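You operate a simulated robot arm through the tools that you are given. There is no shell and no other tool. Be economical: measure what you need, move in short steps, check, and stop when the job is done.

You run a simulated robot arm. Do the job below in one go: nothing can be reset, and whatever is moved stays where it is left.

JOB
Run the drip zone on the blue card for the time it gives.
Fine: one run, with the green zone valve open; shut it when the run has ended; five presses a button at most. Where these are worked on the way, their far stop is far enough and under half their travel is too little: green zone valve.

Only the result counts: the job must be done as asked and must still hold three seconds after the hand-in. Knocking over, shifting, dropping, spilling or breaking anything else fails it.

ROBOT AND FRAMES
A 6-joint arm with a two-finger parallel gripper on a trunk, on a base that drives. Base frame: it is fixed to the floor where the robot stands at the start and does not move with it; the origin is under the middle of the robot, x ahead of it, y to its left, z up; the surface under the hand at the start is at about z = 860. Lengths are in mm, angles in degrees, forces in N, time in s.
Its first joint turns from -166.0 to 166.0 degrees. Places, roughly: blue barrel button [3100, -3300, 300]; blue card [1250, -500, 1000]; blue tap button [800, 0, 1200]; blue tap valve [900, 100, 1100]; blue trough valve [2700, -2300, 300]; feed dial [700, 300, 1200]; filter lock knob [3000, -2800, 100]; green mixer knob [400, 400, 900]; green start button [1300, -500, 1200]; green zone valve [1000, 0, 1300]; grey pump valve [2000, -1900, 300]; grey time button [1300, -400, 1200]; orange drain valve [1700, -1500, 600]; orange reel lock [1500, -800, 1400]; pump switch [2100, -2000, 300]; red inlet valve [600, 500, 1100]. Payload 3.91 kg.
The tool frame sits at the grasp point between the pads (the TCP): z along the fingers, y along the line on which they close. The tips reach 30 mm beyond it. Largest opening 110 mm; finger width 20, thickness 10; the body of the gripper, 48 by 112 mm, starts 55 mm behind the TCP.
Orientation is that of the tool frame in the base frame, as [roll, pitch, yaw] about the fixed x, y, z axes, in that order (R = Rz(yaw) Ry(pitch) Rx(roll)). With the fingers straight down and closing along the base's y, the tool's x points along the base's -x, its y along +y and its z along -z.

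CONTROLS
- The arm moves only by the tool send_rows. Its argument "targets" is a list of rows, each a list of 7 numbers: the shift along the tool's x, y, z in mm, then the turn, a rotation vector about the tool's x, y, z in degrees, then the finger opening in mm, from 0 to 110. In form: [[x, y, z, rx, ry, rz, hand], ...]. A call has 1 to 10 rows; each row is the pose to reach, as a shift and turn from the pose commanded when the call began, along the tool's axes at that moment. Rows are played at 5 a second. More than 50 mm and 8.6 degrees between two rows, or a gripper value outside its range, and nothing of the call is played. Where a pose cannot be reached the arm comes as near as it can. A force on the tool above 50 N (or 10 N above the force at the start of the call, whichever is more), or a blocked arm, ends the call early, and 0.2 s more pass. Each finger travels about 153 mm/s and halts on what it meets, pressing with about 22 N; the grip force reading is that of the motor and also rises with nothing between the fingers. The clock runs only during rows and for 0.2 s after the last one: add rows that repeat a pose to give the fingers time. The reply holds the time, the measured pose of the TCP, the force on the tool along the base axes, the opening and the grip force, in the units named above and with some noise, with the torque about the TCP (base axes, N m) and any sound that the robot's microphone picked up.
- Cameras (640 x 400 px; columns grow to the right, rows downward): "scene" is now at [220.1, 222.4, 1375.6]; the picture's right is [-0.14, -0.99, 0.00], its down [-0.50, 0.07, -0.86] and it looks along [0.86, -0.12, -0.50] (base axes); focal length 214 px, centre (320, 200). "wrist" rides on the gripper at [72, 17, -103] in the tool frame; the picture's right is [-0.23, 0.97, 0.00], its down [-0.76, -0.18, -0.62] and it looks along [-0.61, -0.14, 0.78] (tool axes); focal length 222 px, centre (320, 200).
- get_image(camera): a new picture of that camera. It takes no simulated time.
- roll_base(legs): drives the robot by 1 to 6 legs, each [ahead, turn to the left] in mm and degrees, along the robot's own axes; the way and the turn of a leg run together, so that a leg with both is an arc; at most 1500 mm and 180 degrees a leg. The arm and the cameras ride along, it lands a little off, and it stops where it bumps. It gives what a move gives.
- head_to(pan, tilt): turns the head with the scene camera to pan (to the left, within 120 degrees either way) and tilt (down, from -29 to 69), counted from straight ahead of the robot. It gives what a move gives.
- point_at(camera, pixels): there is no depth. For up to 12 entries [column, row, z] of the newest picture of that camera ("zoom" is the newest enlarged one), the place [x, y] in the base frame at which the ray of that pixel passes the height z, good to about 2 mm. It takes no simulated time.
- enlarge(camera, box): a new picture of the part [left, top, right, bottom] of that camera's present view, enlarged. It takes no simulated time.
- job_done(): hands the job in; it is judged then, once.

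Go step by step. Measure first, check grasps and placings, and put right what went wrong. The budget is 80 turns and 48 pictures, counting those below and the enlarged ones. Unless the task says otherwise, let go and move clear before handing in, and close with one line.

The tools are called after "Emit:" as a command line: name --pt "numbers of a row" for each row, then --argument value for the rest, lists and objects as JSON in quotes. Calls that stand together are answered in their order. send_rows: Moves the arm, as the interface text tells. Its arguments: {"type":"object","properties":{"targets":{"type":"array","items":{"type":"array","items":{"type":"number"}}}},"required":["targets"]} The other tools are called the same way: roll_base (legs) drives the base; head_to (pan, tilt) turns the head that bears the scene camera; get_image (camera) takes a picture; point_at (camera, pixels) gives the place at which the rays of pixels pass given heights; enlarge (camera, box) takes an enlarged picture of a part of a camera's view; job_done () hands the job in.

At the start:

```text
t: 0.0
ee_pos: [641.0, 2.2, 1441.1]
ee_rot: [-179.9, -0.1, -180.0]
force: [-0.4, 0.1, 0.4]
ft_torque: [0.02, 0.0, 0.01]
finger_gap: 109.9
gripper_force: 0.1
robot x, y, heading: [-0.4, 2.3, -0.1]
head pan, tilt: [-8.1, 30.1]
```

scene: 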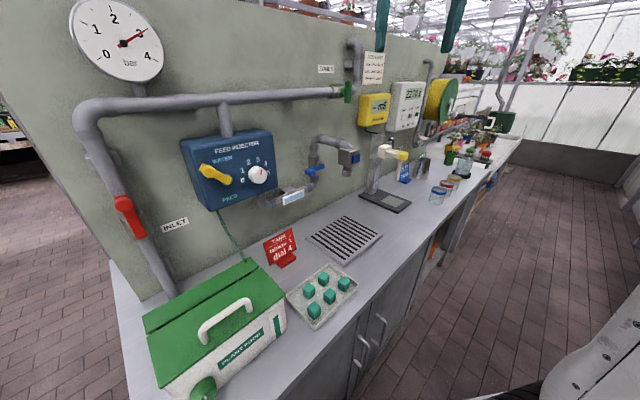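
wrist: 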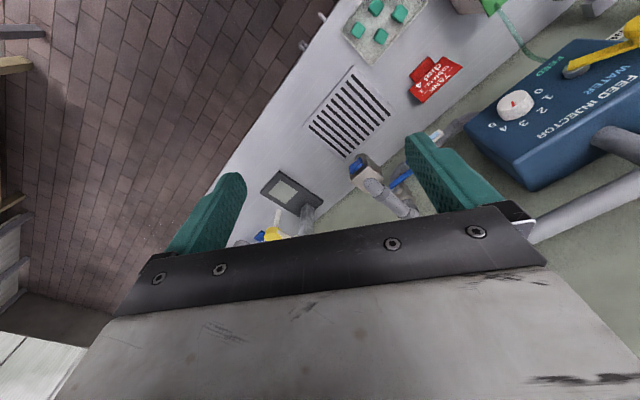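

The scene shows the zone valve (green, ~347,92), a notice (373,68), a yellow box (375,108), a timer panel (405,105) and the blue card (404,172). I'll enlarge these.

Emit:
enlarge --camera "scene" --box '[310, 40, 470, 140]'

Emit:
enlarge --camera "scene" --box '[360, 130, 440, 190]'

```text
4.00 times, centred on (390, 90) of scene
```

zoom: 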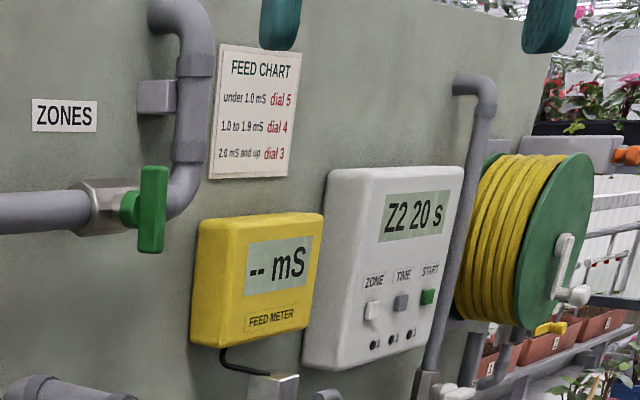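

```text
6.67 times, centred on (400, 160) of scene
```

zoom: 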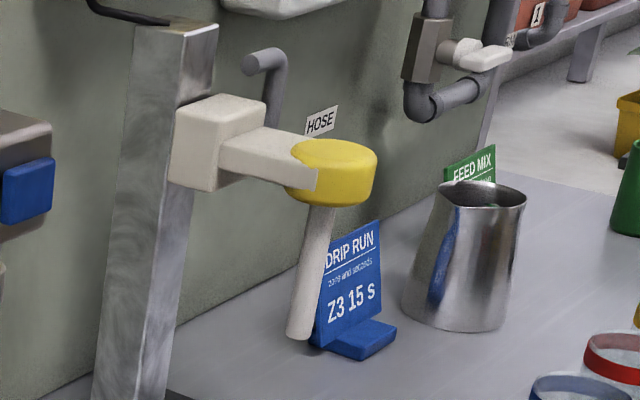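

The card says Z3, 15 s; the timer shows Z2 20 s; the valve handle stands across the pipe (shut). I measure the wall's foot and the counter's edge at z=860.

Emit:
point_at --camera "scene" --pixels '[[379, 178.7, 860], [416.5, 160.7, 860], [375, 305, 860], [437, 225, 860], [500, 160, 860], [347, 92, 1300], [404, 172, 900], [374, 108, 1200]]'

Emit:
head_to --pan -20 --tilt 20

Emit:
get_image --camera "scene"

```text
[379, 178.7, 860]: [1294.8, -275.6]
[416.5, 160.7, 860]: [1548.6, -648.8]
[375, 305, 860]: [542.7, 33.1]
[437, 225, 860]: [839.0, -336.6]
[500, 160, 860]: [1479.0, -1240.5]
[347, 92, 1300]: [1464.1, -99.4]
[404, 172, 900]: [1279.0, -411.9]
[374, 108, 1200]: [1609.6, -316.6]
```

```text
t: 0.7
ee_pos: [639.1, 1.7, 1439.2]
ee_rot: [180.0, -0.1, -179.9]
force: [0.2, -0.3, 0.5]
ft_torque: [0.03, -0.03, 0.02]
finger_gap: 109.8
gripper_force: 0.0
robot x, y, heading: [3.5, -0.1, -0.1]
head pan, tilt: [-20.0, 20.0]
```

```text
43 pictures are left
```

scene: 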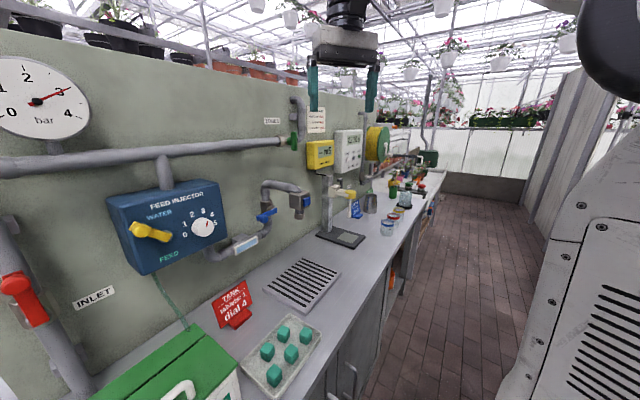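

The wall runs along heading −55° at about 900 mm from the start origin, and the counter edge lies at about 495 mm. I'll drive along it to face the wall between valve and timer.

Emit:
roll_base --legs '[[0, -55], [820, 0], [0, 90]]'

Emit:
head_to --pan 0 --tilt 15

Emit:
get_image --camera "scene"

```text
t: 11.4
ee_pos: [981.2, -284.2, 1440.0]
ee_rot: [179.9, 0.0, -143.4]
force: [-0.8, -1.1, 0.2]
ft_torque: [0.01, 0.0, 0.0]
finger_gap: 110.0
gripper_force: 0.1
robot x, y, heading: [472.0, -667.8, 36.4]
head pan, tilt: [-20.0, 20.0]
```

```text
t: 12.2
ee_pos: [982.0, -283.7, 1439.2]
ee_rot: [180.0, 0.0, -143.5]
force: [-0.3, 0.4, 0.0]
ft_torque: [0.03, 0.02, -0.03]
finger_gap: 110.1
gripper_force: 0.0
robot x, y, heading: [468.4, -667.2, 36.5]
head pan, tilt: [0.0, 15.0]
```

```text
42 pictures are left
```

scene: 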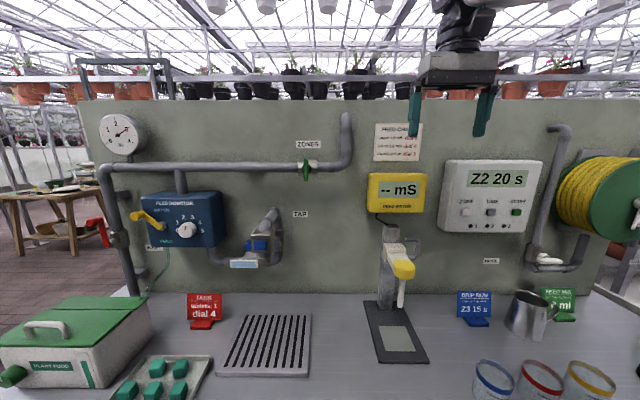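

A clear frontal view. I get rays for the valve handle, buttons and the wall foot, and enlarge.

Emit:
enlarge --camera "scene" --box '[430, 140, 558, 220]'

Emit:
point_at --camera "scene" --pixels '[[307, 170, 1300], [307, 170, 1350], [466, 212, 1200], [491, 212, 1200], [516, 212, 1200], [516, 212, 1300], [250, 293, 860], [590, 283, 860], [360, 293, 860], [443, 232, 1200], [545, 161, 1300], [307, 143, 1370]]'

Emit:
enlarge --camera "scene" --box '[265, 130, 361, 190]'

```text
5.00 times, centred on (494, 180) of scene
```

zoom: 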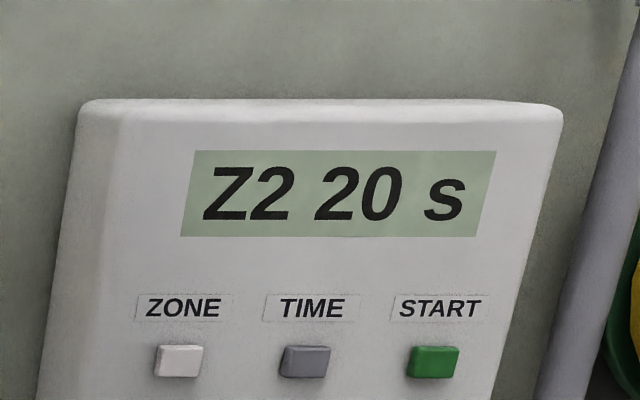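

```text
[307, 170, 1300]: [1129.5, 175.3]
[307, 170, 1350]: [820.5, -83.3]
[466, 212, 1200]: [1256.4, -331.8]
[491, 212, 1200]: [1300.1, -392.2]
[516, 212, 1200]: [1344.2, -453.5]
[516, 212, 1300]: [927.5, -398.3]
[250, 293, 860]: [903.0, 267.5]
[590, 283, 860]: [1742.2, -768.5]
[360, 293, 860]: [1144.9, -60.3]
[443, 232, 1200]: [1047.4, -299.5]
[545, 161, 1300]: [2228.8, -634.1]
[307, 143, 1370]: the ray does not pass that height
```

```text
6.67 times, centred on (313, 160) of scene
```

zoom: 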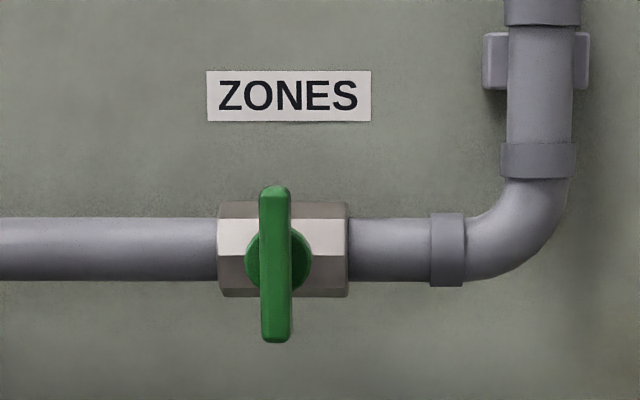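

Triangulation puts the valve handle at n≈789 and z≈1328, and the buttons at n≈813, z≈1200, with n measured toward the wall (heading 36.5°). I'll tip the tool to horizontal and close the fingers.

Emit:
send_rows --pt "0 0 15 0 -8 0 80" --pt "0 0 30 0 -16 0 60" --pt "0 0 45 0 -24 0 30" --pt "0 0 60 0 -32 0 0" --pt "0 0 75 0 -40 0 0" --pt "0 0 90 0 -48 0 0" --pt "0 0 105 0 -56 0 0" --pt "0 0 120 0 -64 0 0" --pt "0 0 135 0 -72 0 0" --pt "0 0 150 0 -80 0 0"

```text
t: 14.4
ee_pos: [986.2, -287.6, 1299.1]
ee_rot: [-178.8, 75.6, -143.7]
force: [-0.4, 0.1, -0.1]
ft_torque: [-0.03, -0.06, 0.03]
finger_gap: 0.0
gripper_force: 21.8
out of reach, approached as far as the arm can: row 10
robot x, y, heading: [471.5, -664.1, 36.3]
head pan, tilt: [0.0, 15.0]
```

Near-in reach limited the last bit of tilt. I'll move out toward the zone button and finish levelling there.

Emit:
send_rows --pt "14 -40 16 0 0 0 0" --pt "28 -80 32 0 0 0 0" --pt "43 -120 48 0 0 0 0" --pt "58 -160 64 0 0 0 0" --pt "72 -200 80 0 0 0 0" --pt "72 -200 80 0 -7 0 0" --pt "72 -200 80 0 -14 0 0"

Emit:
get_image --camera "scene"

Emit:
get_image --camera "wrist"

```text
t: 16.0
ee_pos: [1151.8, -418.4, 1209.8]
ee_rot: [-134.6, 89.5, -99.6]
force: [0.5, -0.2, 0.1]
ft_torque: [0.0, 0.02, -0.01]
finger_gap: 0.0
gripper_force: 22.1
out of reach, approached as far as the arm can: row 1
robot x, y, heading: [470.3, -669.8, 36.5]
head pan, tilt: [0.0, 15.0]
```

```text
39 pictures are left
```

scene: 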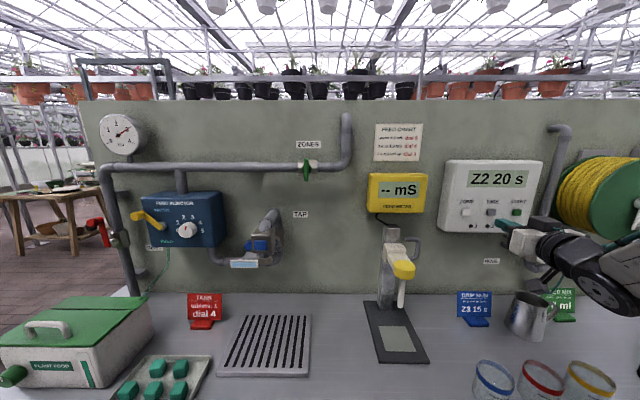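

```text
38 pictures are left
```

wrist: 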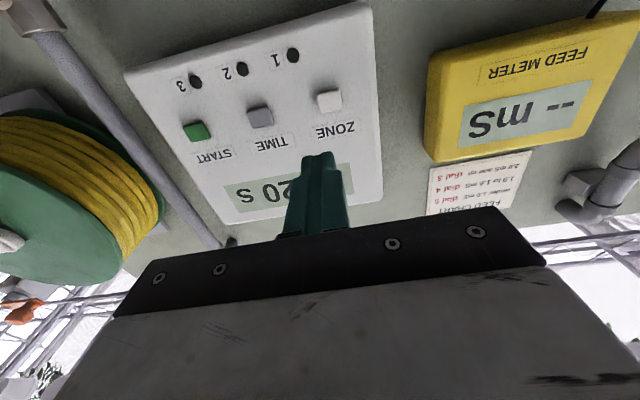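

The tool is level, with tips at about n=707, s=1022, z=1210. I'll shift to line up with the white ZONE button and advance to near its face.

Emit:
send_rows --pt "10 9 0 0 0 0 0" --pt "10 9 40 0 0 0 0" --pt "10 9 75 0 0 0 0" --pt "10 9 75 0 0 0 0"

Emit:
enlarge --camera "scene" --box '[430, 150, 558, 230]'

Emit:
get_image --camera "wrist"

```text
t: 17.0
ee_pos: [1207.0, -366.8, 1199.1]
ee_rot: [-145.4, 89.4, -110.4]
force: [0.2, 0.5, 0.6]
ft_torque: [0.02, 0.0, -0.03]
finger_gap: 0.0
gripper_force: 22.1
robot x, y, heading: [469.5, -662.7, 36.5]
head pan, tilt: [0.0, 15.0]
```

```text
5.00 times, centred on (494, 190) of scene
```

zoom: 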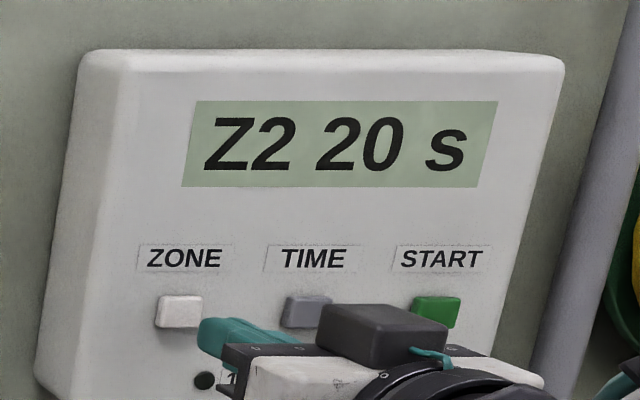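

```text
36 pictures are left
```

wrist: 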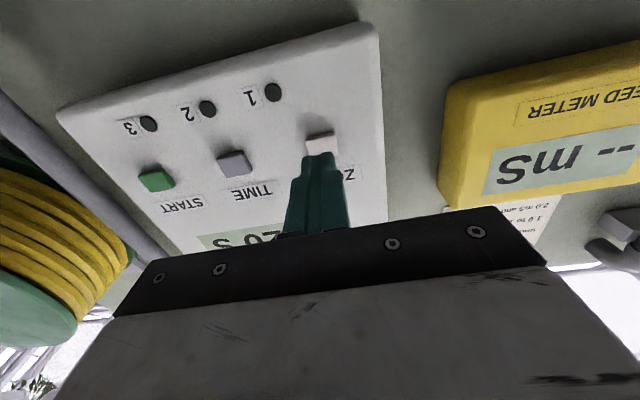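

The tip sits about 30 mm short of the white button. I check the button places with the wrist rays at z=1200.

Emit:
point_at --camera "wrist" --pixels '[[319, 143, 1200], [233, 163, 1200], [157, 180, 1200], [320, 156, 1200]]'

```text
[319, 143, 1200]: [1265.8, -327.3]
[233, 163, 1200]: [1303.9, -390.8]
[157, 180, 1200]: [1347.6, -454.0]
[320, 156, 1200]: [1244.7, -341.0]
```

Wrist rays put the white button at n≈820, s≈1016, in line with the tip. I press in small steps, then retreat.

Emit:
send_rows --pt "0 -2 25 0 0 0 0" --pt "0 -2 32 0 0 0 0" --pt "0 -2 36 0 0 0 0" --pt "0 -2 39 0 0 0 0" --pt "0 -2 20 0 0 0 0"

Emit:
enlarge --camera "scene" --box '[430, 150, 558, 230]'

```text
t: 18.0
ee_pos: [1235.8, -349.8, 1198.0]
ee_rot: [-152.5, 89.2, -117.3]
force: [-22.6, -11.5, 4.7]
ft_torque: [0.19, -0.21, 0.19]
finger_gap: 0.0
gripper_force: 22.2
robot x, y, heading: [470.9, -667.3, 36.6]
head pan, tilt: [0.0, 15.0]
heard: click
stopped in row 4: the force on the tool passed its limit at 57 N (the readings are from after the stop); the commanded pose is now the measured one
```

```text
5.00 times, centred on (494, 190) of scene
```

zoom: 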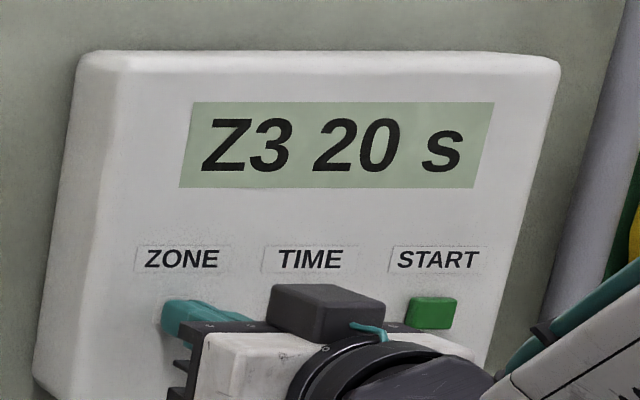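

The display now reads Z3 20 s. I retreat, slide 73 mm right to TIME and press once.

Emit:
send_rows --pt "0 0 -25 0 0 0 0" --pt "0 -37 -25 0 0 0 0" --pt "0 -73 -25 0 0 0 0" --pt "0 -73 -25 0 0 0 0" --pt "0 -73 -10 0 0 0 0" --pt "0 -73 -4 0 0 0 0" --pt "0 -73 0 0 0 0 0" --pt "0 -73 2 0 0 0 0" --pt "0 -73 -25 0 0 0 0"

Emit:
enlarge --camera "scene" --box '[430, 150, 558, 230]'

```text
t: 20.0
ee_pos: [1258.1, -421.0, 1197.3]
ee_rot: [-159.2, 89.2, -124.0]
force: [0.5, 0.2, -0.5]
ft_torque: [0.02, -0.01, 0.01]
finger_gap: 0.0
gripper_force: 21.6
robot x, y, heading: [467.2, -665.7, 36.6]
head pan, tilt: [0.0, 15.0]
heard: click
```

```text
5.00 times, centred on (494, 190) of scene
```

zoom: 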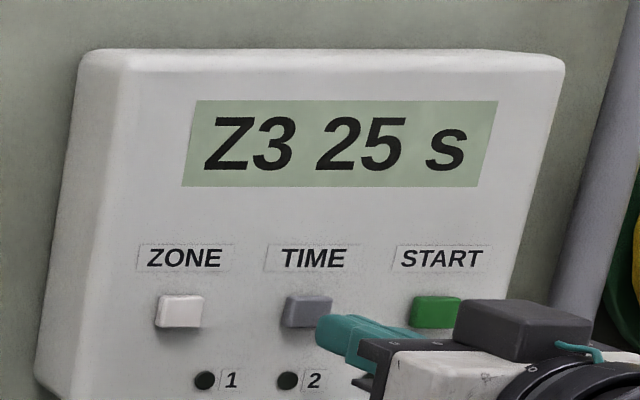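

The display went to Z3 25 s, stepping up by 5 and presumably wrapping. I press again, twice, with release between.

Emit:
send_rows --pt "0 0 15 0 0 0 0" --pt "0 0 21 0 0 0 0" --pt "0 0 25 0 0 0 0" --pt "0 0 27 0 0 0 0" --pt "0 0 0 0 0 0 0" --pt "0 0 0 0 0 0 0"

Emit:
enlarge --camera "scene" --box '[430, 150, 558, 230]'

```text
t: 21.4
ee_pos: [1257.2, -421.8, 1199.1]
ee_rot: [-158.1, 89.2, -123.0]
force: [-0.2, -0.6, -0.7]
ft_torque: [0.01, -0.01, 0.03]
finger_gap: 0.0
gripper_force: 22.6
robot x, y, heading: [470.2, -668.2, 36.4]
head pan, tilt: [0.0, 15.0]
heard: click
```

```text
5.00 times, centred on (494, 190) of scene
```

zoom: 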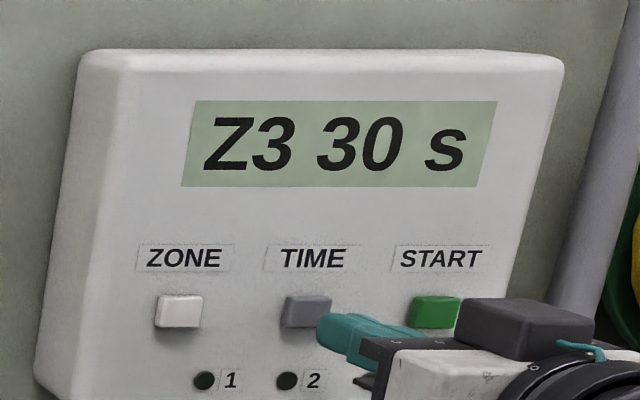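

It reads Z3 30 s after two TIME presses, so I press a third time.

Emit:
send_rows --pt "0 0 15 0 0 0 0" --pt "0 0 21 0 0 0 0" --pt "0 0 25 0 0 0 0" --pt "0 0 27 0 0 0 0" --pt "0 0 0 0 0 0 0" --pt "0 0 0 0 0 0 0"

Emit:
enlarge --camera "scene" --box '[430, 150, 558, 230]'

```text
t: 22.8
ee_pos: [1258.6, -421.9, 1198.2]
ee_rot: [-157.9, 89.1, -123.0]
force: [0.0, -0.2, 0.2]
ft_torque: [0.01, 0.0, 0.03]
finger_gap: 0.0
gripper_force: 22.1
robot x, y, heading: [469.0, -668.1, 36.7]
head pan, tilt: [0.0, 15.0]
heard: click
```

```text
5.00 times, centred on (494, 190) of scene
```

zoom: 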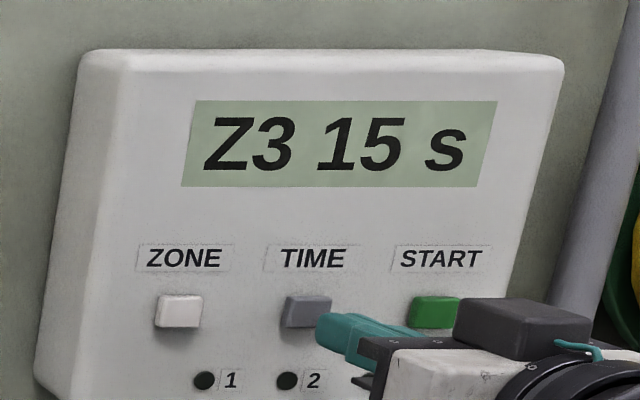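

Z3 15 s is set. Now I retreat and move left and up toward the green valve, opening the fingers a little.

Emit:
send_rows --pt "0 0 -45 0 0 0 0" --pt "0 0 -80 0 0 0 0" --pt "-12 47 -82 0 0 0 0" --pt "-24 94 -84 0 0 0 0" --pt "-36 141 -85 0 0 0 20" --pt "-48 188 -86 0 0 0 40" --pt "-60 235 -87 0 0 0 50" --pt "-72 282 -88 0 0 0 50" --pt "-84 329 -89 0 0 0 50" --pt "-96 376 -90 0 0 0 50"

Emit:
send_rows --pt "-9 42 0 0 0 0 50" --pt "-18 84 0 0 0 0 50" --pt "-26 126 0 0 0 0 50" --pt "-34 167 0 0 0 0 50" --pt "-34 167 0 0 0 0 50"

Emit:
get_image --camera "wrist"

Emit:
get_image --camera "scene"

```text
t: 25.0
ee_pos: [969.7, -163.6, 1292.2]
ee_rot: [-160.6, 89.2, -125.6]
force: [0.4, -0.4, 0.2]
ft_torque: [0.01, 0.03, 0.01]
finger_gap: 50.2
gripper_force: 0.0
robot x, y, heading: [468.1, -669.6, 36.5]
head pan, tilt: [0.0, 15.0]
```

```text
t: 26.2
ee_pos: [873.3, -27.0, 1326.3]
ee_rot: [-158.0, 89.2, -123.0]
force: [-0.1, 0.4, 0.6]
ft_torque: [0.02, -0.02, -0.02]
finger_gap: 50.2
gripper_force: 0.1
robot x, y, heading: [469.0, -666.4, 36.4]
head pan, tilt: [0.0, 15.0]
```

```text
31 pictures are left
```

wrist: 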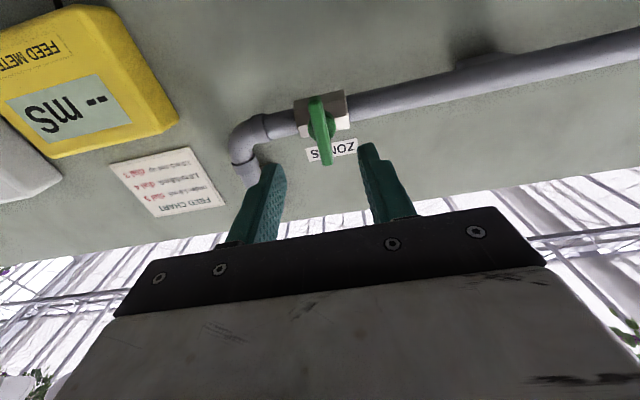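

```text
30 pictures are left
```

scene: 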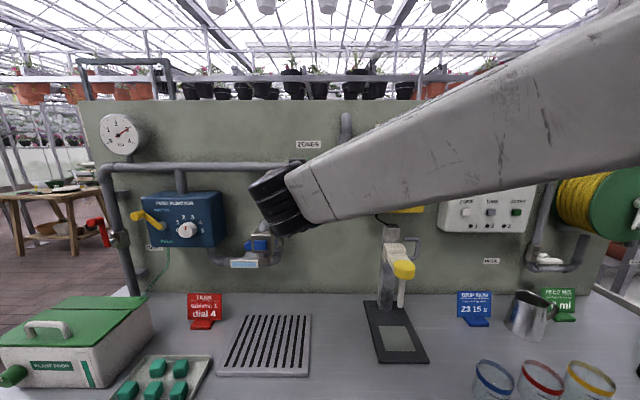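

The handle (center near (320,130)) sits between the fingers' lines. I check its place with wrist rays.

Emit:
enlarge --camera "wrist" --box '[240, 70, 400, 170]'

Emit:
point_at --camera "wrist" --pixels '[[319, 125, 1328], [318, 103, 1300], [328, 160, 1358], [319, 130, 1328]]'

```text
4.00 times, centred on (320, 120) of wrist
```

zoom: 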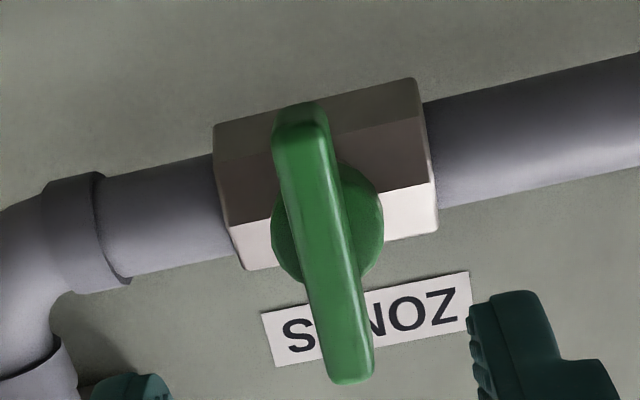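

```text
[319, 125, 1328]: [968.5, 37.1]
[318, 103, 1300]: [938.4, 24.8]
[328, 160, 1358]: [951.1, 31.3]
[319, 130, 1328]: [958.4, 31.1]
```

The handle's front face is at n≈786, s≈545, z≈1329, so I advance 80 mm with the fingers open at 50 and look.

Emit:
send_rows --pt "-2 -1.5 40 0 0 0 50" --pt "-2 -1.5 70 0 0 0 50" --pt "-2 -1.5 82 0 0 0 50" --pt "-2 -1.5 82 0 0 0 50"

Emit:
get_image --camera "wrist"

```text
t: 27.2
ee_pos: [940.0, 18.5, 1328.3]
ee_rot: [-159.4, 89.2, -124.5]
force: [0.5, -0.2, -0.1]
ft_torque: [-0.02, 0.01, 0.02]
finger_gap: 50.0
gripper_force: 0.0
robot x, y, heading: [465.3, -665.5, 36.4]
head pan, tilt: [0.0, 15.0]
```

```text
28 pictures are left
```

wrist: 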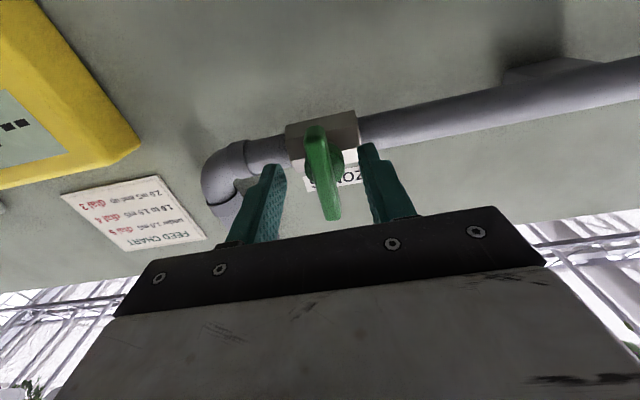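

The handle is between the fingertips. I close on it.

Emit:
send_rows --pt "0 0 4 0 0 0 30" --pt "0 0 4 0 0 0 15" --pt "0 0 4 0 0 0 6" --pt "0 0 4 0 0 0 0" --pt "0 0 4 0 0 0 0"

Emit:
enlarge --camera "wrist" --box '[224, 90, 416, 210]'

```text
t: 28.4
ee_pos: [941.9, 21.1, 1326.8]
ee_rot: [-150.4, 89.2, -115.2]
force: [-29.5, 21.6, 3.3]
ft_torque: [-0.26, 0.16, 1.32]
finger_gap: 27.0
gripper_force: 45.0
robot x, y, heading: [468.1, -668.2, 36.7]
head pan, tilt: [0.0, 15.0]
```

```text
3.33 times, centred on (320, 150) of wrist
```

zoom: 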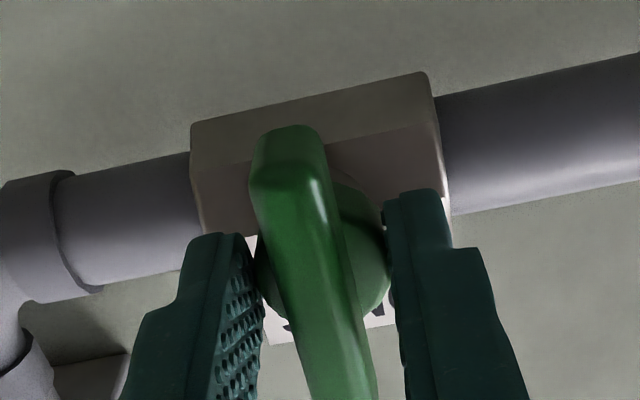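

The gap is 27 mm with a side force: the tips went too deep and met the round hub behind the handle. I open, back off 8 mm, shift 3 mm left and close again.

Emit:
send_rows --pt "0 0 0 0 0 0 45" --pt "0 3 -8 0 0 0 45" --pt "0 3 -8 0 0 0 20" --pt "0 3 -8 0 0 0 8" --pt "0 3 -8 0 0 0 0" --pt "0 3 -8 0 0 0 0"

Emit:
enlarge --camera "wrist" --box '[224, 90, 416, 210]'

```text
t: 29.8
ee_pos: [936.1, 18.2, 1326.7]
ee_rot: [-158.8, 89.1, -123.8]
force: [0.0, 1.5, 1.0]
ft_torque: [0.12, -0.14, 0.02]
finger_gap: 25.8
gripper_force: 45.1
robot x, y, heading: [467.8, -666.3, 36.9]
head pan, tilt: [0.0, 15.0]
```

```text
3.33 times, centred on (320, 150) of wrist
```

zoom: 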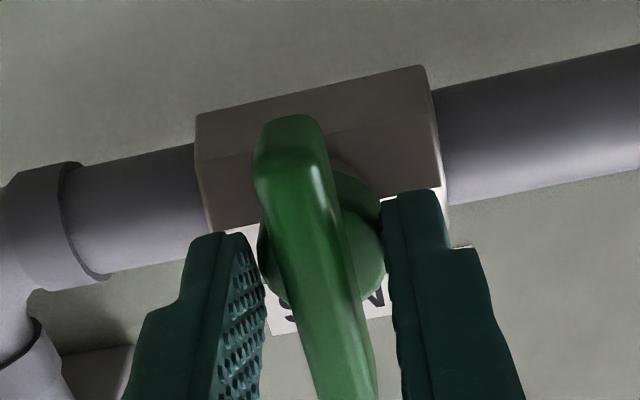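

Centred now, but still on the hub (25.8 mm). I back off 8 mm more and close.

Emit:
send_rows --pt "0 0 0 0 0 0 40" --pt "0 0 -8 0 0 0 40" --pt "0 0 -8 0 0 0 20" --pt "0 0 -8 0 0 0 8" --pt "0 0 -8 0 0 0 0" --pt "0 0 -8 0 0 0 0"

Emit:
enlarge --camera "wrist" --box '[224, 90, 416, 210]'

```text
t: 31.2
ee_pos: [929.5, 13.5, 1327.5]
ee_rot: [-158.3, 89.3, -123.2]
force: [1.5, 2.0, 1.3]
ft_torque: [-0.01, 0.02, 0.61]
finger_gap: 12.1
gripper_force: 44.7
robot x, y, heading: [467.6, -663.6, 36.6]
head pan, tilt: [0.0, 15.0]
```

```text
3.33 times, centred on (320, 150) of wrist
```

zoom: 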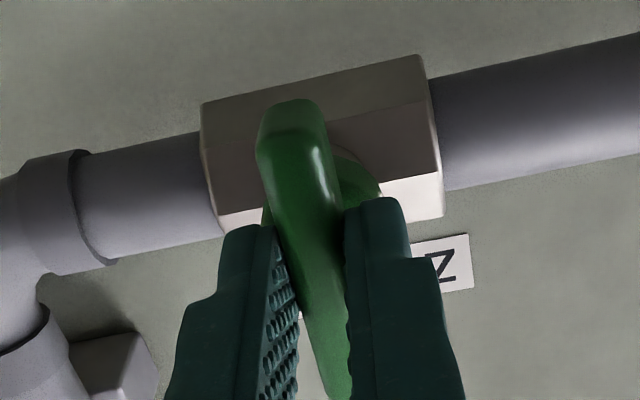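

The handle is gripped at 12.1 mm. I try a turn clockwise (about +tool z) by a small amount and read the torque.

Emit:
send_rows --pt "0 0 0 0 0 5 0" --pt "0 0 0 0 0 10 0" --pt "0 0 0 0 0 15 0"

Emit:
enlarge --camera "wrist" --box '[224, 90, 416, 210]'

```text
t: 32.0
ee_pos: [930.4, 12.7, 1328.1]
ee_rot: [92.8, 75.1, 127.9]
force: [-0.6, -1.8, 0.3]
ft_torque: [-1.19, -0.67, 0.52]
finger_gap: 17.2
gripper_force: 45.2
robot x, y, heading: [467.8, -667.9, 36.2]
head pan, tilt: [0.0, 15.0]
```

```text
3.33 times, centred on (320, 150) of wrist
```

zoom: 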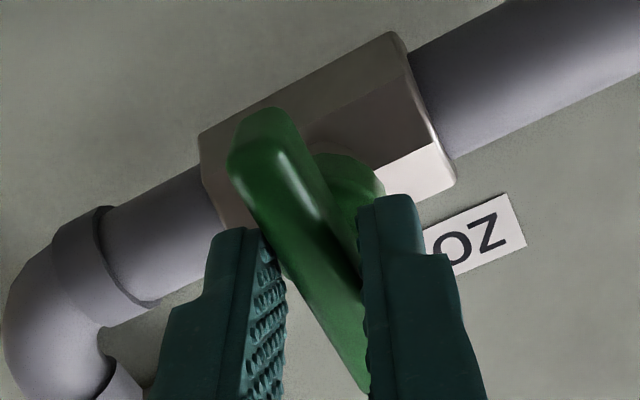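

The fingers spread to 17 mm and the handle stayed put, so that is the shut stop. I go the other way.

Emit:
send_rows --pt "0 0 0 0 0 -8 0" --pt "0 0 0 0 0 -15 0" --pt "0 0 0 0 0 -22 0" --pt "0 0 0 0 0 -29 0" --pt "0 0 0 0 0 -36 0"

Emit:
enlarge --camera "wrist" --box '[224, 90, 416, 210]'

```text
t: 33.2
ee_pos: [930.0, 13.6, 1327.7]
ee_rot: [-92.0, 68.6, -56.9]
force: [-0.1, -12.4, -1.0]
ft_torque: [0.31, -0.36, 0.53]
finger_gap: 11.8
gripper_force: 45.2
robot x, y, heading: [468.0, -664.8, 36.4]
head pan, tilt: [0.0, 15.0]
```

```text
3.33 times, centred on (320, 150) of wrist
```

zoom: 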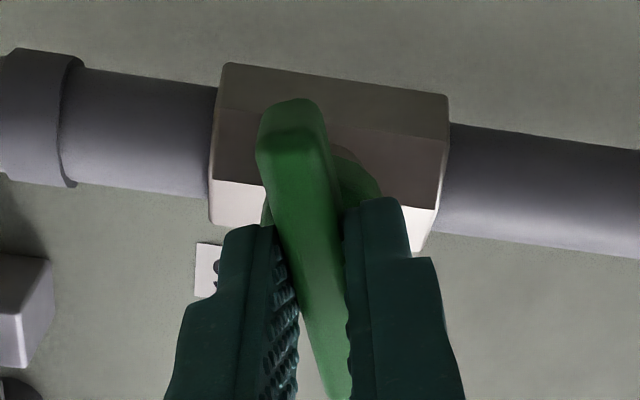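

The handle turns with the fingers counterclockwise, now about 21°. I continue another 70°.

Emit:
send_rows --pt "0 0 0 0 0 -7 0" --pt "0 0 0 0 0 -14 0" --pt "0 0 0 0 0 -21 0" --pt "0 0 0 0 0 -28 0" --pt "0 0 0 0 0 -35 0" --pt "0 0 0 0 0 -42 0" --pt "0 0 0 0 0 -49 0" --pt "0 0 0 0 0 -56 0" --pt "0 0 0 0 0 -63 0" --pt "0 0 0 0 0 -70 0"

Emit:
enlarge --camera "wrist" --box '[224, 90, 416, 210]'

```text
t: 35.4
ee_pos: [930.2, 10.9, 1329.9]
ee_rot: [-90.5, -1.2, -55.0]
force: [20.6, -8.9, 34.2]
ft_torque: [1.46, -0.29, -0.73]
finger_gap: 12.0
gripper_force: 45.0
robot x, y, heading: [467.6, -662.1, 36.6]
head pan, tilt: [0.0, 15.0]
```

```text
3.33 times, centred on (320, 150) of wrist
```

zoom: 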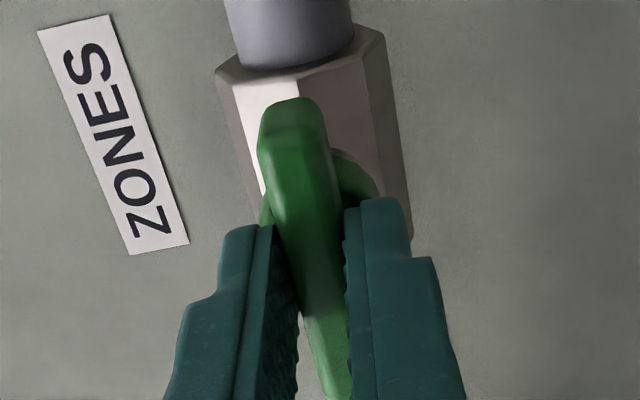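

The handle now lies along the pipe (about 91° turned). I let go, back away and check from the scene camera.

Emit:
send_rows --pt "0 0 0 0 0 0 30" --pt "0 0 0 0 0 0 40" --pt "0 0 -40 0 0 0 40" --pt "0 0 -80 0 0 0 20" --pt "48 5 -80 0 0 0 0" --pt "96 12 -80 0 0 0 0" --pt "144 24 -80 0 0 0 0" --pt "190 36 -80 0 0 0 0" --pt "237 48 -80 0 0 0 0" --pt "284 60 -80 0 0 0 0"

Emit:
get_image --camera "scene"

Emit:
enlarge --camera "scene" --box '[265, 130, 361, 190]'

```text
t: 37.6
ee_pos: [1027.4, -265.1, 1272.1]
ee_rot: [-90.8, -1.3, -55.0]
force: [-0.9, 0.2, 0.3]
ft_torque: [-0.01, 0.0, -0.01]
finger_gap: 0.3
gripper_force: 21.6
robot x, y, heading: [473.9, -665.9, 36.4]
head pan, tilt: [0.0, 15.0]
```

```text
21 pictures are left
```

scene: 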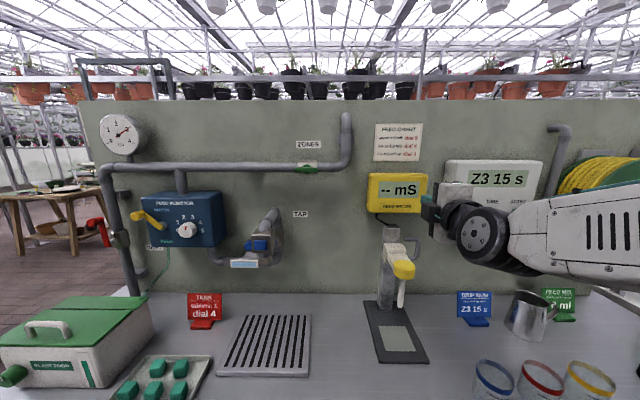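

```text
6.67 times, centred on (313, 160) of scene
```

zoom: 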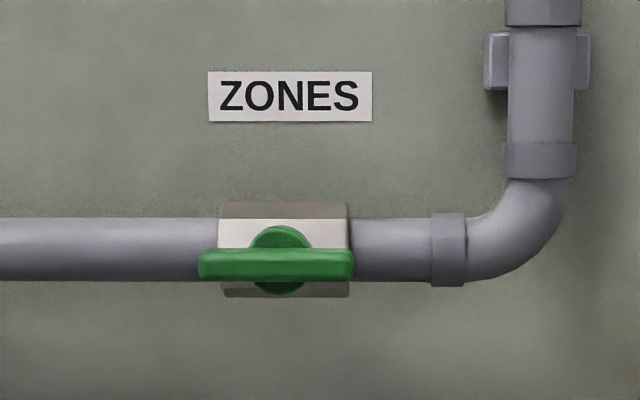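

The valve is fully open, handle along the pipe. Next I move to the START button, stopping just short.

Emit:
send_rows --pt "48 11 0 0 0 0 0" --pt "96 23 0 0 0 0 0" --pt "144 34 0 0 0 0 0" --pt "192 46 0 0 0 0 0" --pt "240 58 0 0 0 0 0" --pt "288 70 0 0 0 0 0" --pt "337 81 0 0 0 0 0" --pt "337 81 45 0 0 0 0" --pt "337 81 90 0 0 0 0" --pt "337 81 90 0 0 0 0"

Emit:
get_image --camera "wrist"

Emit:
enlarge --camera "scene" --box '[430, 150, 558, 230]'

```text
refused: row 7 steps farther than a row can; nothing moved
```

```text
19 pictures are left
```

wrist: 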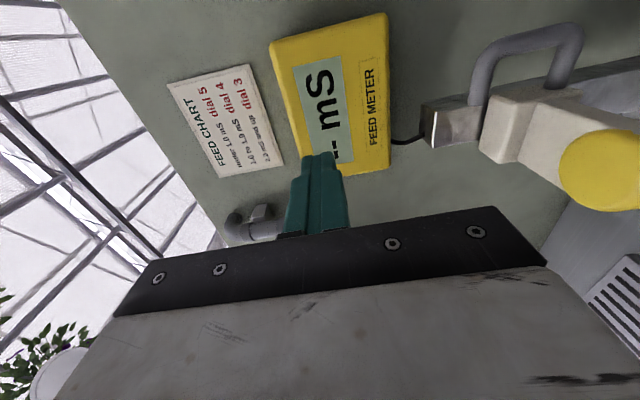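

```text
5.00 times, centred on (494, 190) of scene
```

zoom: 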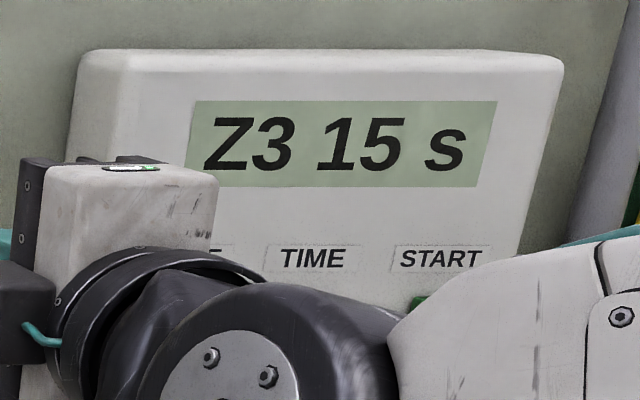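

The step was just over the limit and nothing moved, so I resend with smaller steps.

Emit:
send_rows --pt "47 11 0 0 0 0 0" --pt "94 23 0 0 0 0 0" --pt "141 34 0 0 0 0 0" --pt "188 46 0 0 0 0 0" --pt "235 57 0 0 0 0 0" --pt "280 68 0 0 0 0 0" --pt "310 76 10 0 0 0 0" --pt "337 81 45 0 0 0 0" --pt "337 81 88 0 0 0 0" --pt "337 81 88 0 0 0 0"

Emit:
get_image --camera "wrist"

```text
t: 39.8
ee_pos: [1294.8, -494.0, 1200.7]
ee_rot: [-90.7, -1.3, -54.9]
force: [0.1, 1.0, 0.3]
ft_torque: [0.0, -0.02, 0.01]
finger_gap: 0.0
gripper_force: 21.6
robot x, y, heading: [469.4, -663.4, 36.5]
head pan, tilt: [0.0, 15.0]
```

```text
17 pictures are left
```

wrist: 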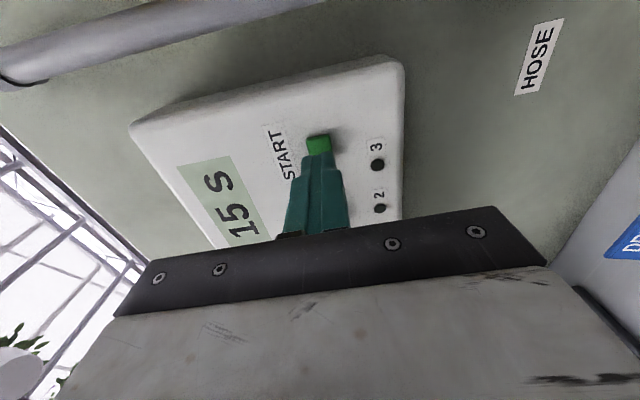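

The tip is aligned with the green START button at (319,147). I press it once and retreat.

Emit:
send_rows --pt "-3 0 25 0 0 0 0" --pt "-3 0 33 0 0 0 0" --pt "-3 0 37 0 0 0 0" --pt "-3 0 40 0 0 0 0" --pt "-3 0 0 0 0 0 0"

Emit:
enlarge --camera "scene" --box '[430, 150, 558, 230]'

```text
t: 41.0
ee_pos: [1292.9, -491.4, 1199.6]
ee_rot: [-90.8, -1.3, -55.0]
force: [0.2, 0.8, -0.6]
ft_torque: [-0.02, -0.02, 0.01]
finger_gap: 0.0
gripper_force: 22.0
robot x, y, heading: [467.7, -670.5, 36.6]
head pan, tilt: [0.0, 15.0]
heard: click
```

```text
5.00 times, centred on (494, 190) of scene
```

zoom: 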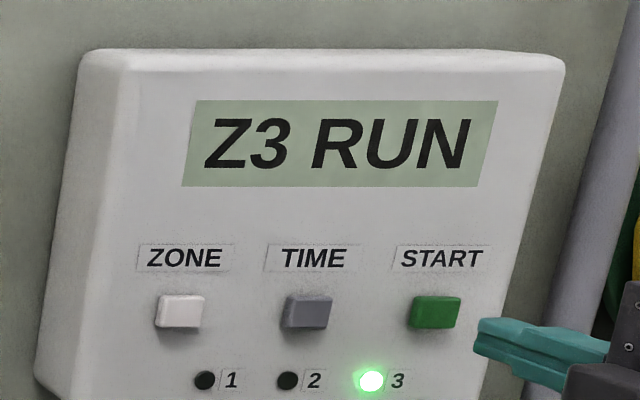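

The timer shows Z3 RUN with lamp 3 lit, started at t≈40.6. I return to the stance in front of the valve while it runs.

Emit:
send_rows --pt "0 0 -45 0 0 0 0" --pt "0 0 -85 0 0 0 0" --pt "-47 -11 -85 0 0 0 0" --pt "-94 -22 -85 0 0 0 0" --pt "-141 -33 -85 0 0 0 0" --pt "-188 -44 -85 0 0 0 0" --pt "-235 -55 -85 0 0 0 0" --pt "-282 -66 -85 0 0 0 0" --pt "-329 -77 -85 0 0 0 0" --pt "-376 -88 -85 0 0 0 0"

Emit:
send_rows --pt "-48 -11 0 0 0 0 20" --pt "-96 -22 0 0 0 0 40" --pt "-144 -33 0 0 0 0 45" --pt "-192 -45 0 0 0 0 45" --pt "-240 -56 0 0 0 0 45" --pt "-240 -56 0 0 0 0 45"

Emit:
get_image --camera "wrist"

```text
t: 43.2
ee_pos: [1005.8, -228.8, 1280.6]
ee_rot: [-90.9, -1.3, -54.8]
force: [0.3, -0.4, -0.8]
ft_torque: [-0.02, 0.0, 0.0]
finger_gap: 0.0
gripper_force: 21.9
robot x, y, heading: [470.2, -665.1, 36.5]
head pan, tilt: [0.0, 15.0]
```

```text
t: 44.6
ee_pos: [867.1, -31.4, 1331.7]
ee_rot: [-90.7, -1.3, -55.0]
force: [-0.9, 1.4, 0.4]
ft_torque: [0.01, 0.02, 0.02]
finger_gap: 44.9
gripper_force: 0.1
robot x, y, heading: [467.5, -665.3, 36.3]
head pan, tilt: [0.0, 15.0]
```

```text
15 pictures are left
```

wrist: 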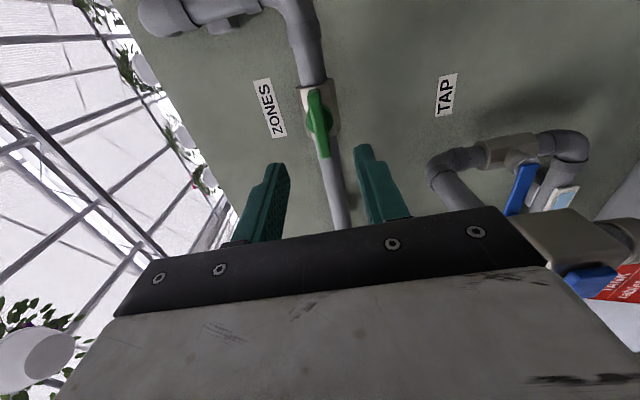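

Lined up with the handle again. I wait out the run here.

Emit:
send_rows --pt "0 0 0 0 0 0 45" --pt "0 0 0 0 0 0 45" --pt "0 0 0 0 0 0 45" --pt "0 0 0 0 0 0 45" --pt "0 0 0 0 0 0 45" --pt "0 0 0 0 0 0 45" --pt "0 0 0 0 0 0 45" --pt "0 0 0 0 0 0 45" --pt "0 0 0 0 0 0 45" --pt "0 0 0 0 0 0 45"

Emit:
send_rows --pt "0 0 0 0 0 0 45" --pt "0 0 0 0 0 0 45" --pt "0 0 0 0 0 0 45" --pt "0 0 0 0 0 0 45" --pt "0 0 0 0 0 0 45" --pt "0 0 0 0 0 0 45" --pt "0 0 0 0 0 0 45" --pt "0 0 0 0 0 0 45" --pt "0 0 0 0 0 0 45" --pt "0 0 0 0 0 0 45"

Emit:
send_rows --pt "0 0 0 0 0 0 45" --pt "0 0 0 0 0 0 45" --pt "0 0 0 0 0 0 45" --pt "0 0 0 0 0 0 45" --pt "0 0 0 0 0 0 45" --pt "0 0 0 0 0 0 45" --pt "0 0 0 0 0 0 45" --pt "0 0 0 0 0 0 45" --pt "0 0 0 0 0 0 45" --pt "0 0 0 0 0 0 45"

Emit:
send_rows --pt "0 0 0 0 0 0 45" --pt "0 0 0 0 0 0 45" --pt "0 0 0 0 0 0 45" --pt "0 0 0 0 0 0 45" --pt "0 0 0 0 0 0 45" --pt "0 0 0 0 0 0 45" --pt "0 0 0 0 0 0 45" --pt "0 0 0 0 0 0 45" --pt "0 0 0 0 0 0 45" --pt "0 0 0 0 0 0 45"

Emit:
send_rows --pt "0 0 0 0 0 0 45" --pt "0 0 0 0 0 0 45" --pt "0 0 0 0 0 0 45" --pt "0 0 0 0 0 0 45" --pt "0 0 0 0 0 0 45" --pt "0 0 0 0 0 0 45" --pt "0 0 0 0 0 0 45" --pt "0 0 0 0 0 0 45" --pt "0 0 0 0 0 0 45" --pt "0 0 0 0 0 0 45"

Emit:
get_image --camera "scene"

```text
t: 46.8
ee_pos: [866.7, -32.2, 1331.6]
ee_rot: [-90.7, -1.3, -54.8]
force: [0.2, -0.6, 1.0]
ft_torque: [0.02, -0.03, -0.02]
finger_gap: 44.9
gripper_force: 0.0
robot x, y, heading: [466.0, -663.1, 36.4]
head pan, tilt: [0.0, 15.0]
```

```text
t: 49.0
ee_pos: [868.2, -30.6, 1332.4]
ee_rot: [-90.9, -1.4, -54.9]
force: [0.6, 0.0, -0.2]
ft_torque: [0.01, -0.03, -0.01]
finger_gap: 44.8
gripper_force: 0.0
robot x, y, heading: [466.2, -665.9, 36.6]
head pan, tilt: [0.0, 15.0]
```

```text
t: 51.2
ee_pos: [867.5, -31.3, 1330.9]
ee_rot: [-90.8, -1.3, -54.9]
force: [-0.3, 0.4, -0.1]
ft_torque: [-0.01, 0.03, 0.0]
finger_gap: 45.1
gripper_force: 0.0
robot x, y, heading: [467.6, -665.8, 36.5]
head pan, tilt: [0.0, 15.0]
```

```text
t: 53.4
ee_pos: [867.2, -31.8, 1331.0]
ee_rot: [-90.8, -1.2, -55.0]
force: [-0.4, -0.3, -0.6]
ft_torque: [-0.01, 0.01, -0.04]
finger_gap: 45.1
gripper_force: 0.0
robot x, y, heading: [463.5, -667.4, 36.3]
head pan, tilt: [0.0, 15.0]
```

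```text
t: 55.6
ee_pos: [867.9, -33.7, 1330.9]
ee_rot: [-90.8, -1.3, -54.9]
force: [0.6, 0.3, -0.3]
ft_torque: [0.02, 0.0, 0.01]
finger_gap: 45.0
gripper_force: 0.0
robot x, y, heading: [465.1, -667.2, 36.5]
head pan, tilt: [0.0, 15.0]
```

```text
14 pictures are left
```

scene: 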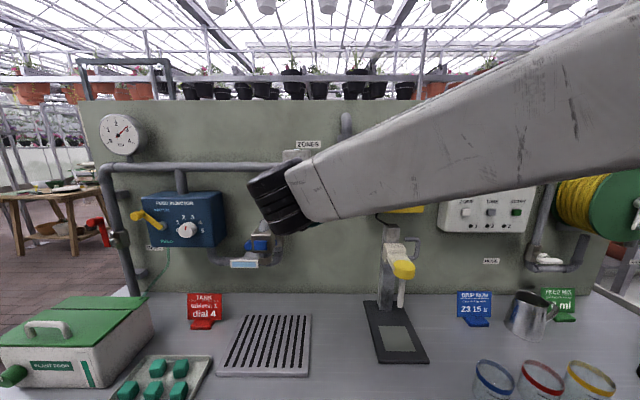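

The arm hides the display, but the lamps are visible. I wait two more seconds and enlarge them.

Emit:
send_rows --pt "0 0 0 0 0 0 45" --pt "0 0 0 0 0 0 45" --pt "0 0 0 0 0 0 45" --pt "0 0 0 0 0 0 45" --pt "0 0 0 0 0 0 45" --pt "0 0 0 0 0 0 45" --pt "0 0 0 0 0 0 45" --pt "0 0 0 0 0 0 45" --pt "0 0 0 0 0 0 45" --pt "0 0 0 0 0 0 45"

Emit:
enlarge --camera "scene" --box '[430, 170, 558, 250]'

```text
t: 57.8
ee_pos: [867.6, -32.3, 1330.7]
ee_rot: [-90.8, -1.3, -55.0]
force: [0.1, 0.0, -0.8]
ft_torque: [0.0, 0.03, 0.0]
finger_gap: 45.1
gripper_force: 0.2
robot x, y, heading: [468.9, -667.5, 36.3]
head pan, tilt: [0.0, 15.0]
```

```text
5.00 times, centred on (494, 210) of scene
```

zoom: 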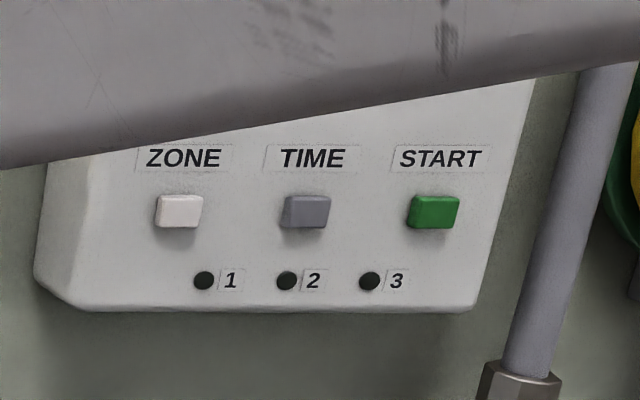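

Lamp 3 is off, so the run has ended. I move in and grip the handle.

Emit:
send_rows --pt "1 1 40 0 0 0 45" --pt "1 1 76 0 0 0 45" --pt "1 1 76 0 0 0 30" --pt "1 1 76 0 0 0 12" --pt "1 1 76 0 0 0 0" --pt "1 1 76 0 0 0 0"

Emit:
enlarge --camera "wrist" --box '[224, 90, 416, 210]'

```text
t: 59.2
ee_pos: [930.7, 10.1, 1329.2]
ee_rot: [-90.5, -1.1, -54.9]
force: [7.6, 13.2, 28.7]
ft_torque: [1.32, -0.29, 0.38]
finger_gap: 12.0
gripper_force: 44.9
robot x, y, heading: [466.1, -668.1, 36.4]
head pan, tilt: [0.0, 15.0]
```

```text
3.33 times, centred on (320, 150) of wrist
```

zoom: 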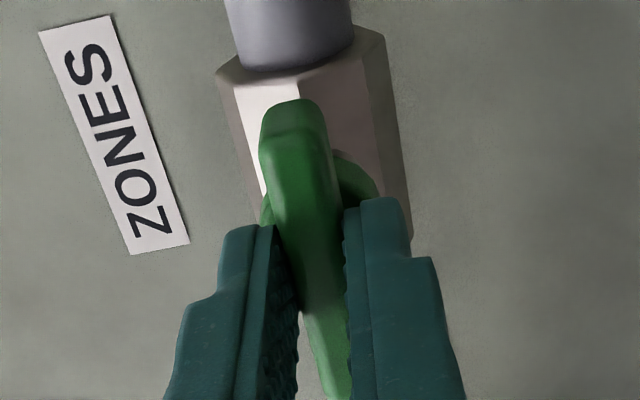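

Gripped at 12 mm. I turn it back clockwise by 92° in two calls.

Emit:
send_rows --pt "0 0 0 0 0 7 0" --pt "0 0 0 0 0 14 0" --pt "0 0 0 0 0 21 0" --pt "0 0 0 0 0 28 0" --pt "0 0 0 0 0 35 0" --pt "0 0 0 0 0 42 0" --pt "0 0 0 0 0 49 0" --pt "0 0 0 0 0 56 0" --pt "0 0 0 0 0 63 0" --pt "0 0 0 0 0 70 0"

Emit:
send_rows --pt "0 0 0 0 0 7 0" --pt "0 0 0 0 0 14 0" --pt "0 0 0 0 0 20 0" --pt "0 0 0 0 0 24 0" --pt "0 0 0 0 0 24 0"

Emit:
enlarge --camera "wrist" --box '[224, 90, 416, 210]'

```text
t: 61.4
ee_pos: [930.2, 10.6, 1326.2]
ee_rot: [-92.5, 68.8, -57.2]
force: [-10.3, 6.5, -4.3]
ft_torque: [-0.38, 0.5, 0.45]
finger_gap: 11.8
gripper_force: 45.1
robot x, y, heading: [471.8, -666.8, 36.6]
head pan, tilt: [0.0, 15.0]
```

```text
t: 62.6
ee_pos: [928.5, 13.6, 1327.5]
ee_rot: [109.2, 87.3, 144.4]
force: [-27.2, 6.8, -26.5]
ft_torque: [-1.14, -0.06, 0.92]
finger_gap: 12.4
gripper_force: 45.0
robot x, y, heading: [467.7, -664.2, 36.3]
head pan, tilt: [0.0, 15.0]
```

```text
3.33 times, centred on (320, 150) of wrist
```

zoom: 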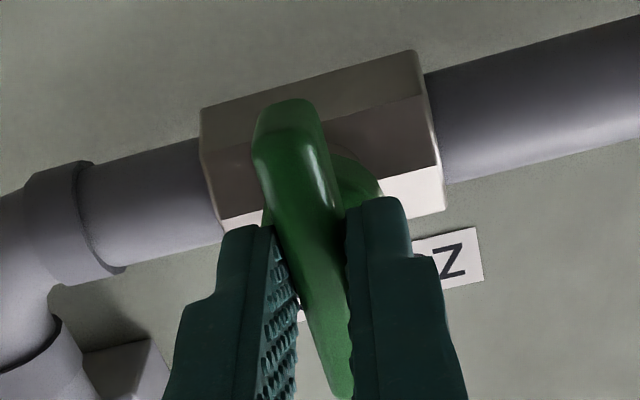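

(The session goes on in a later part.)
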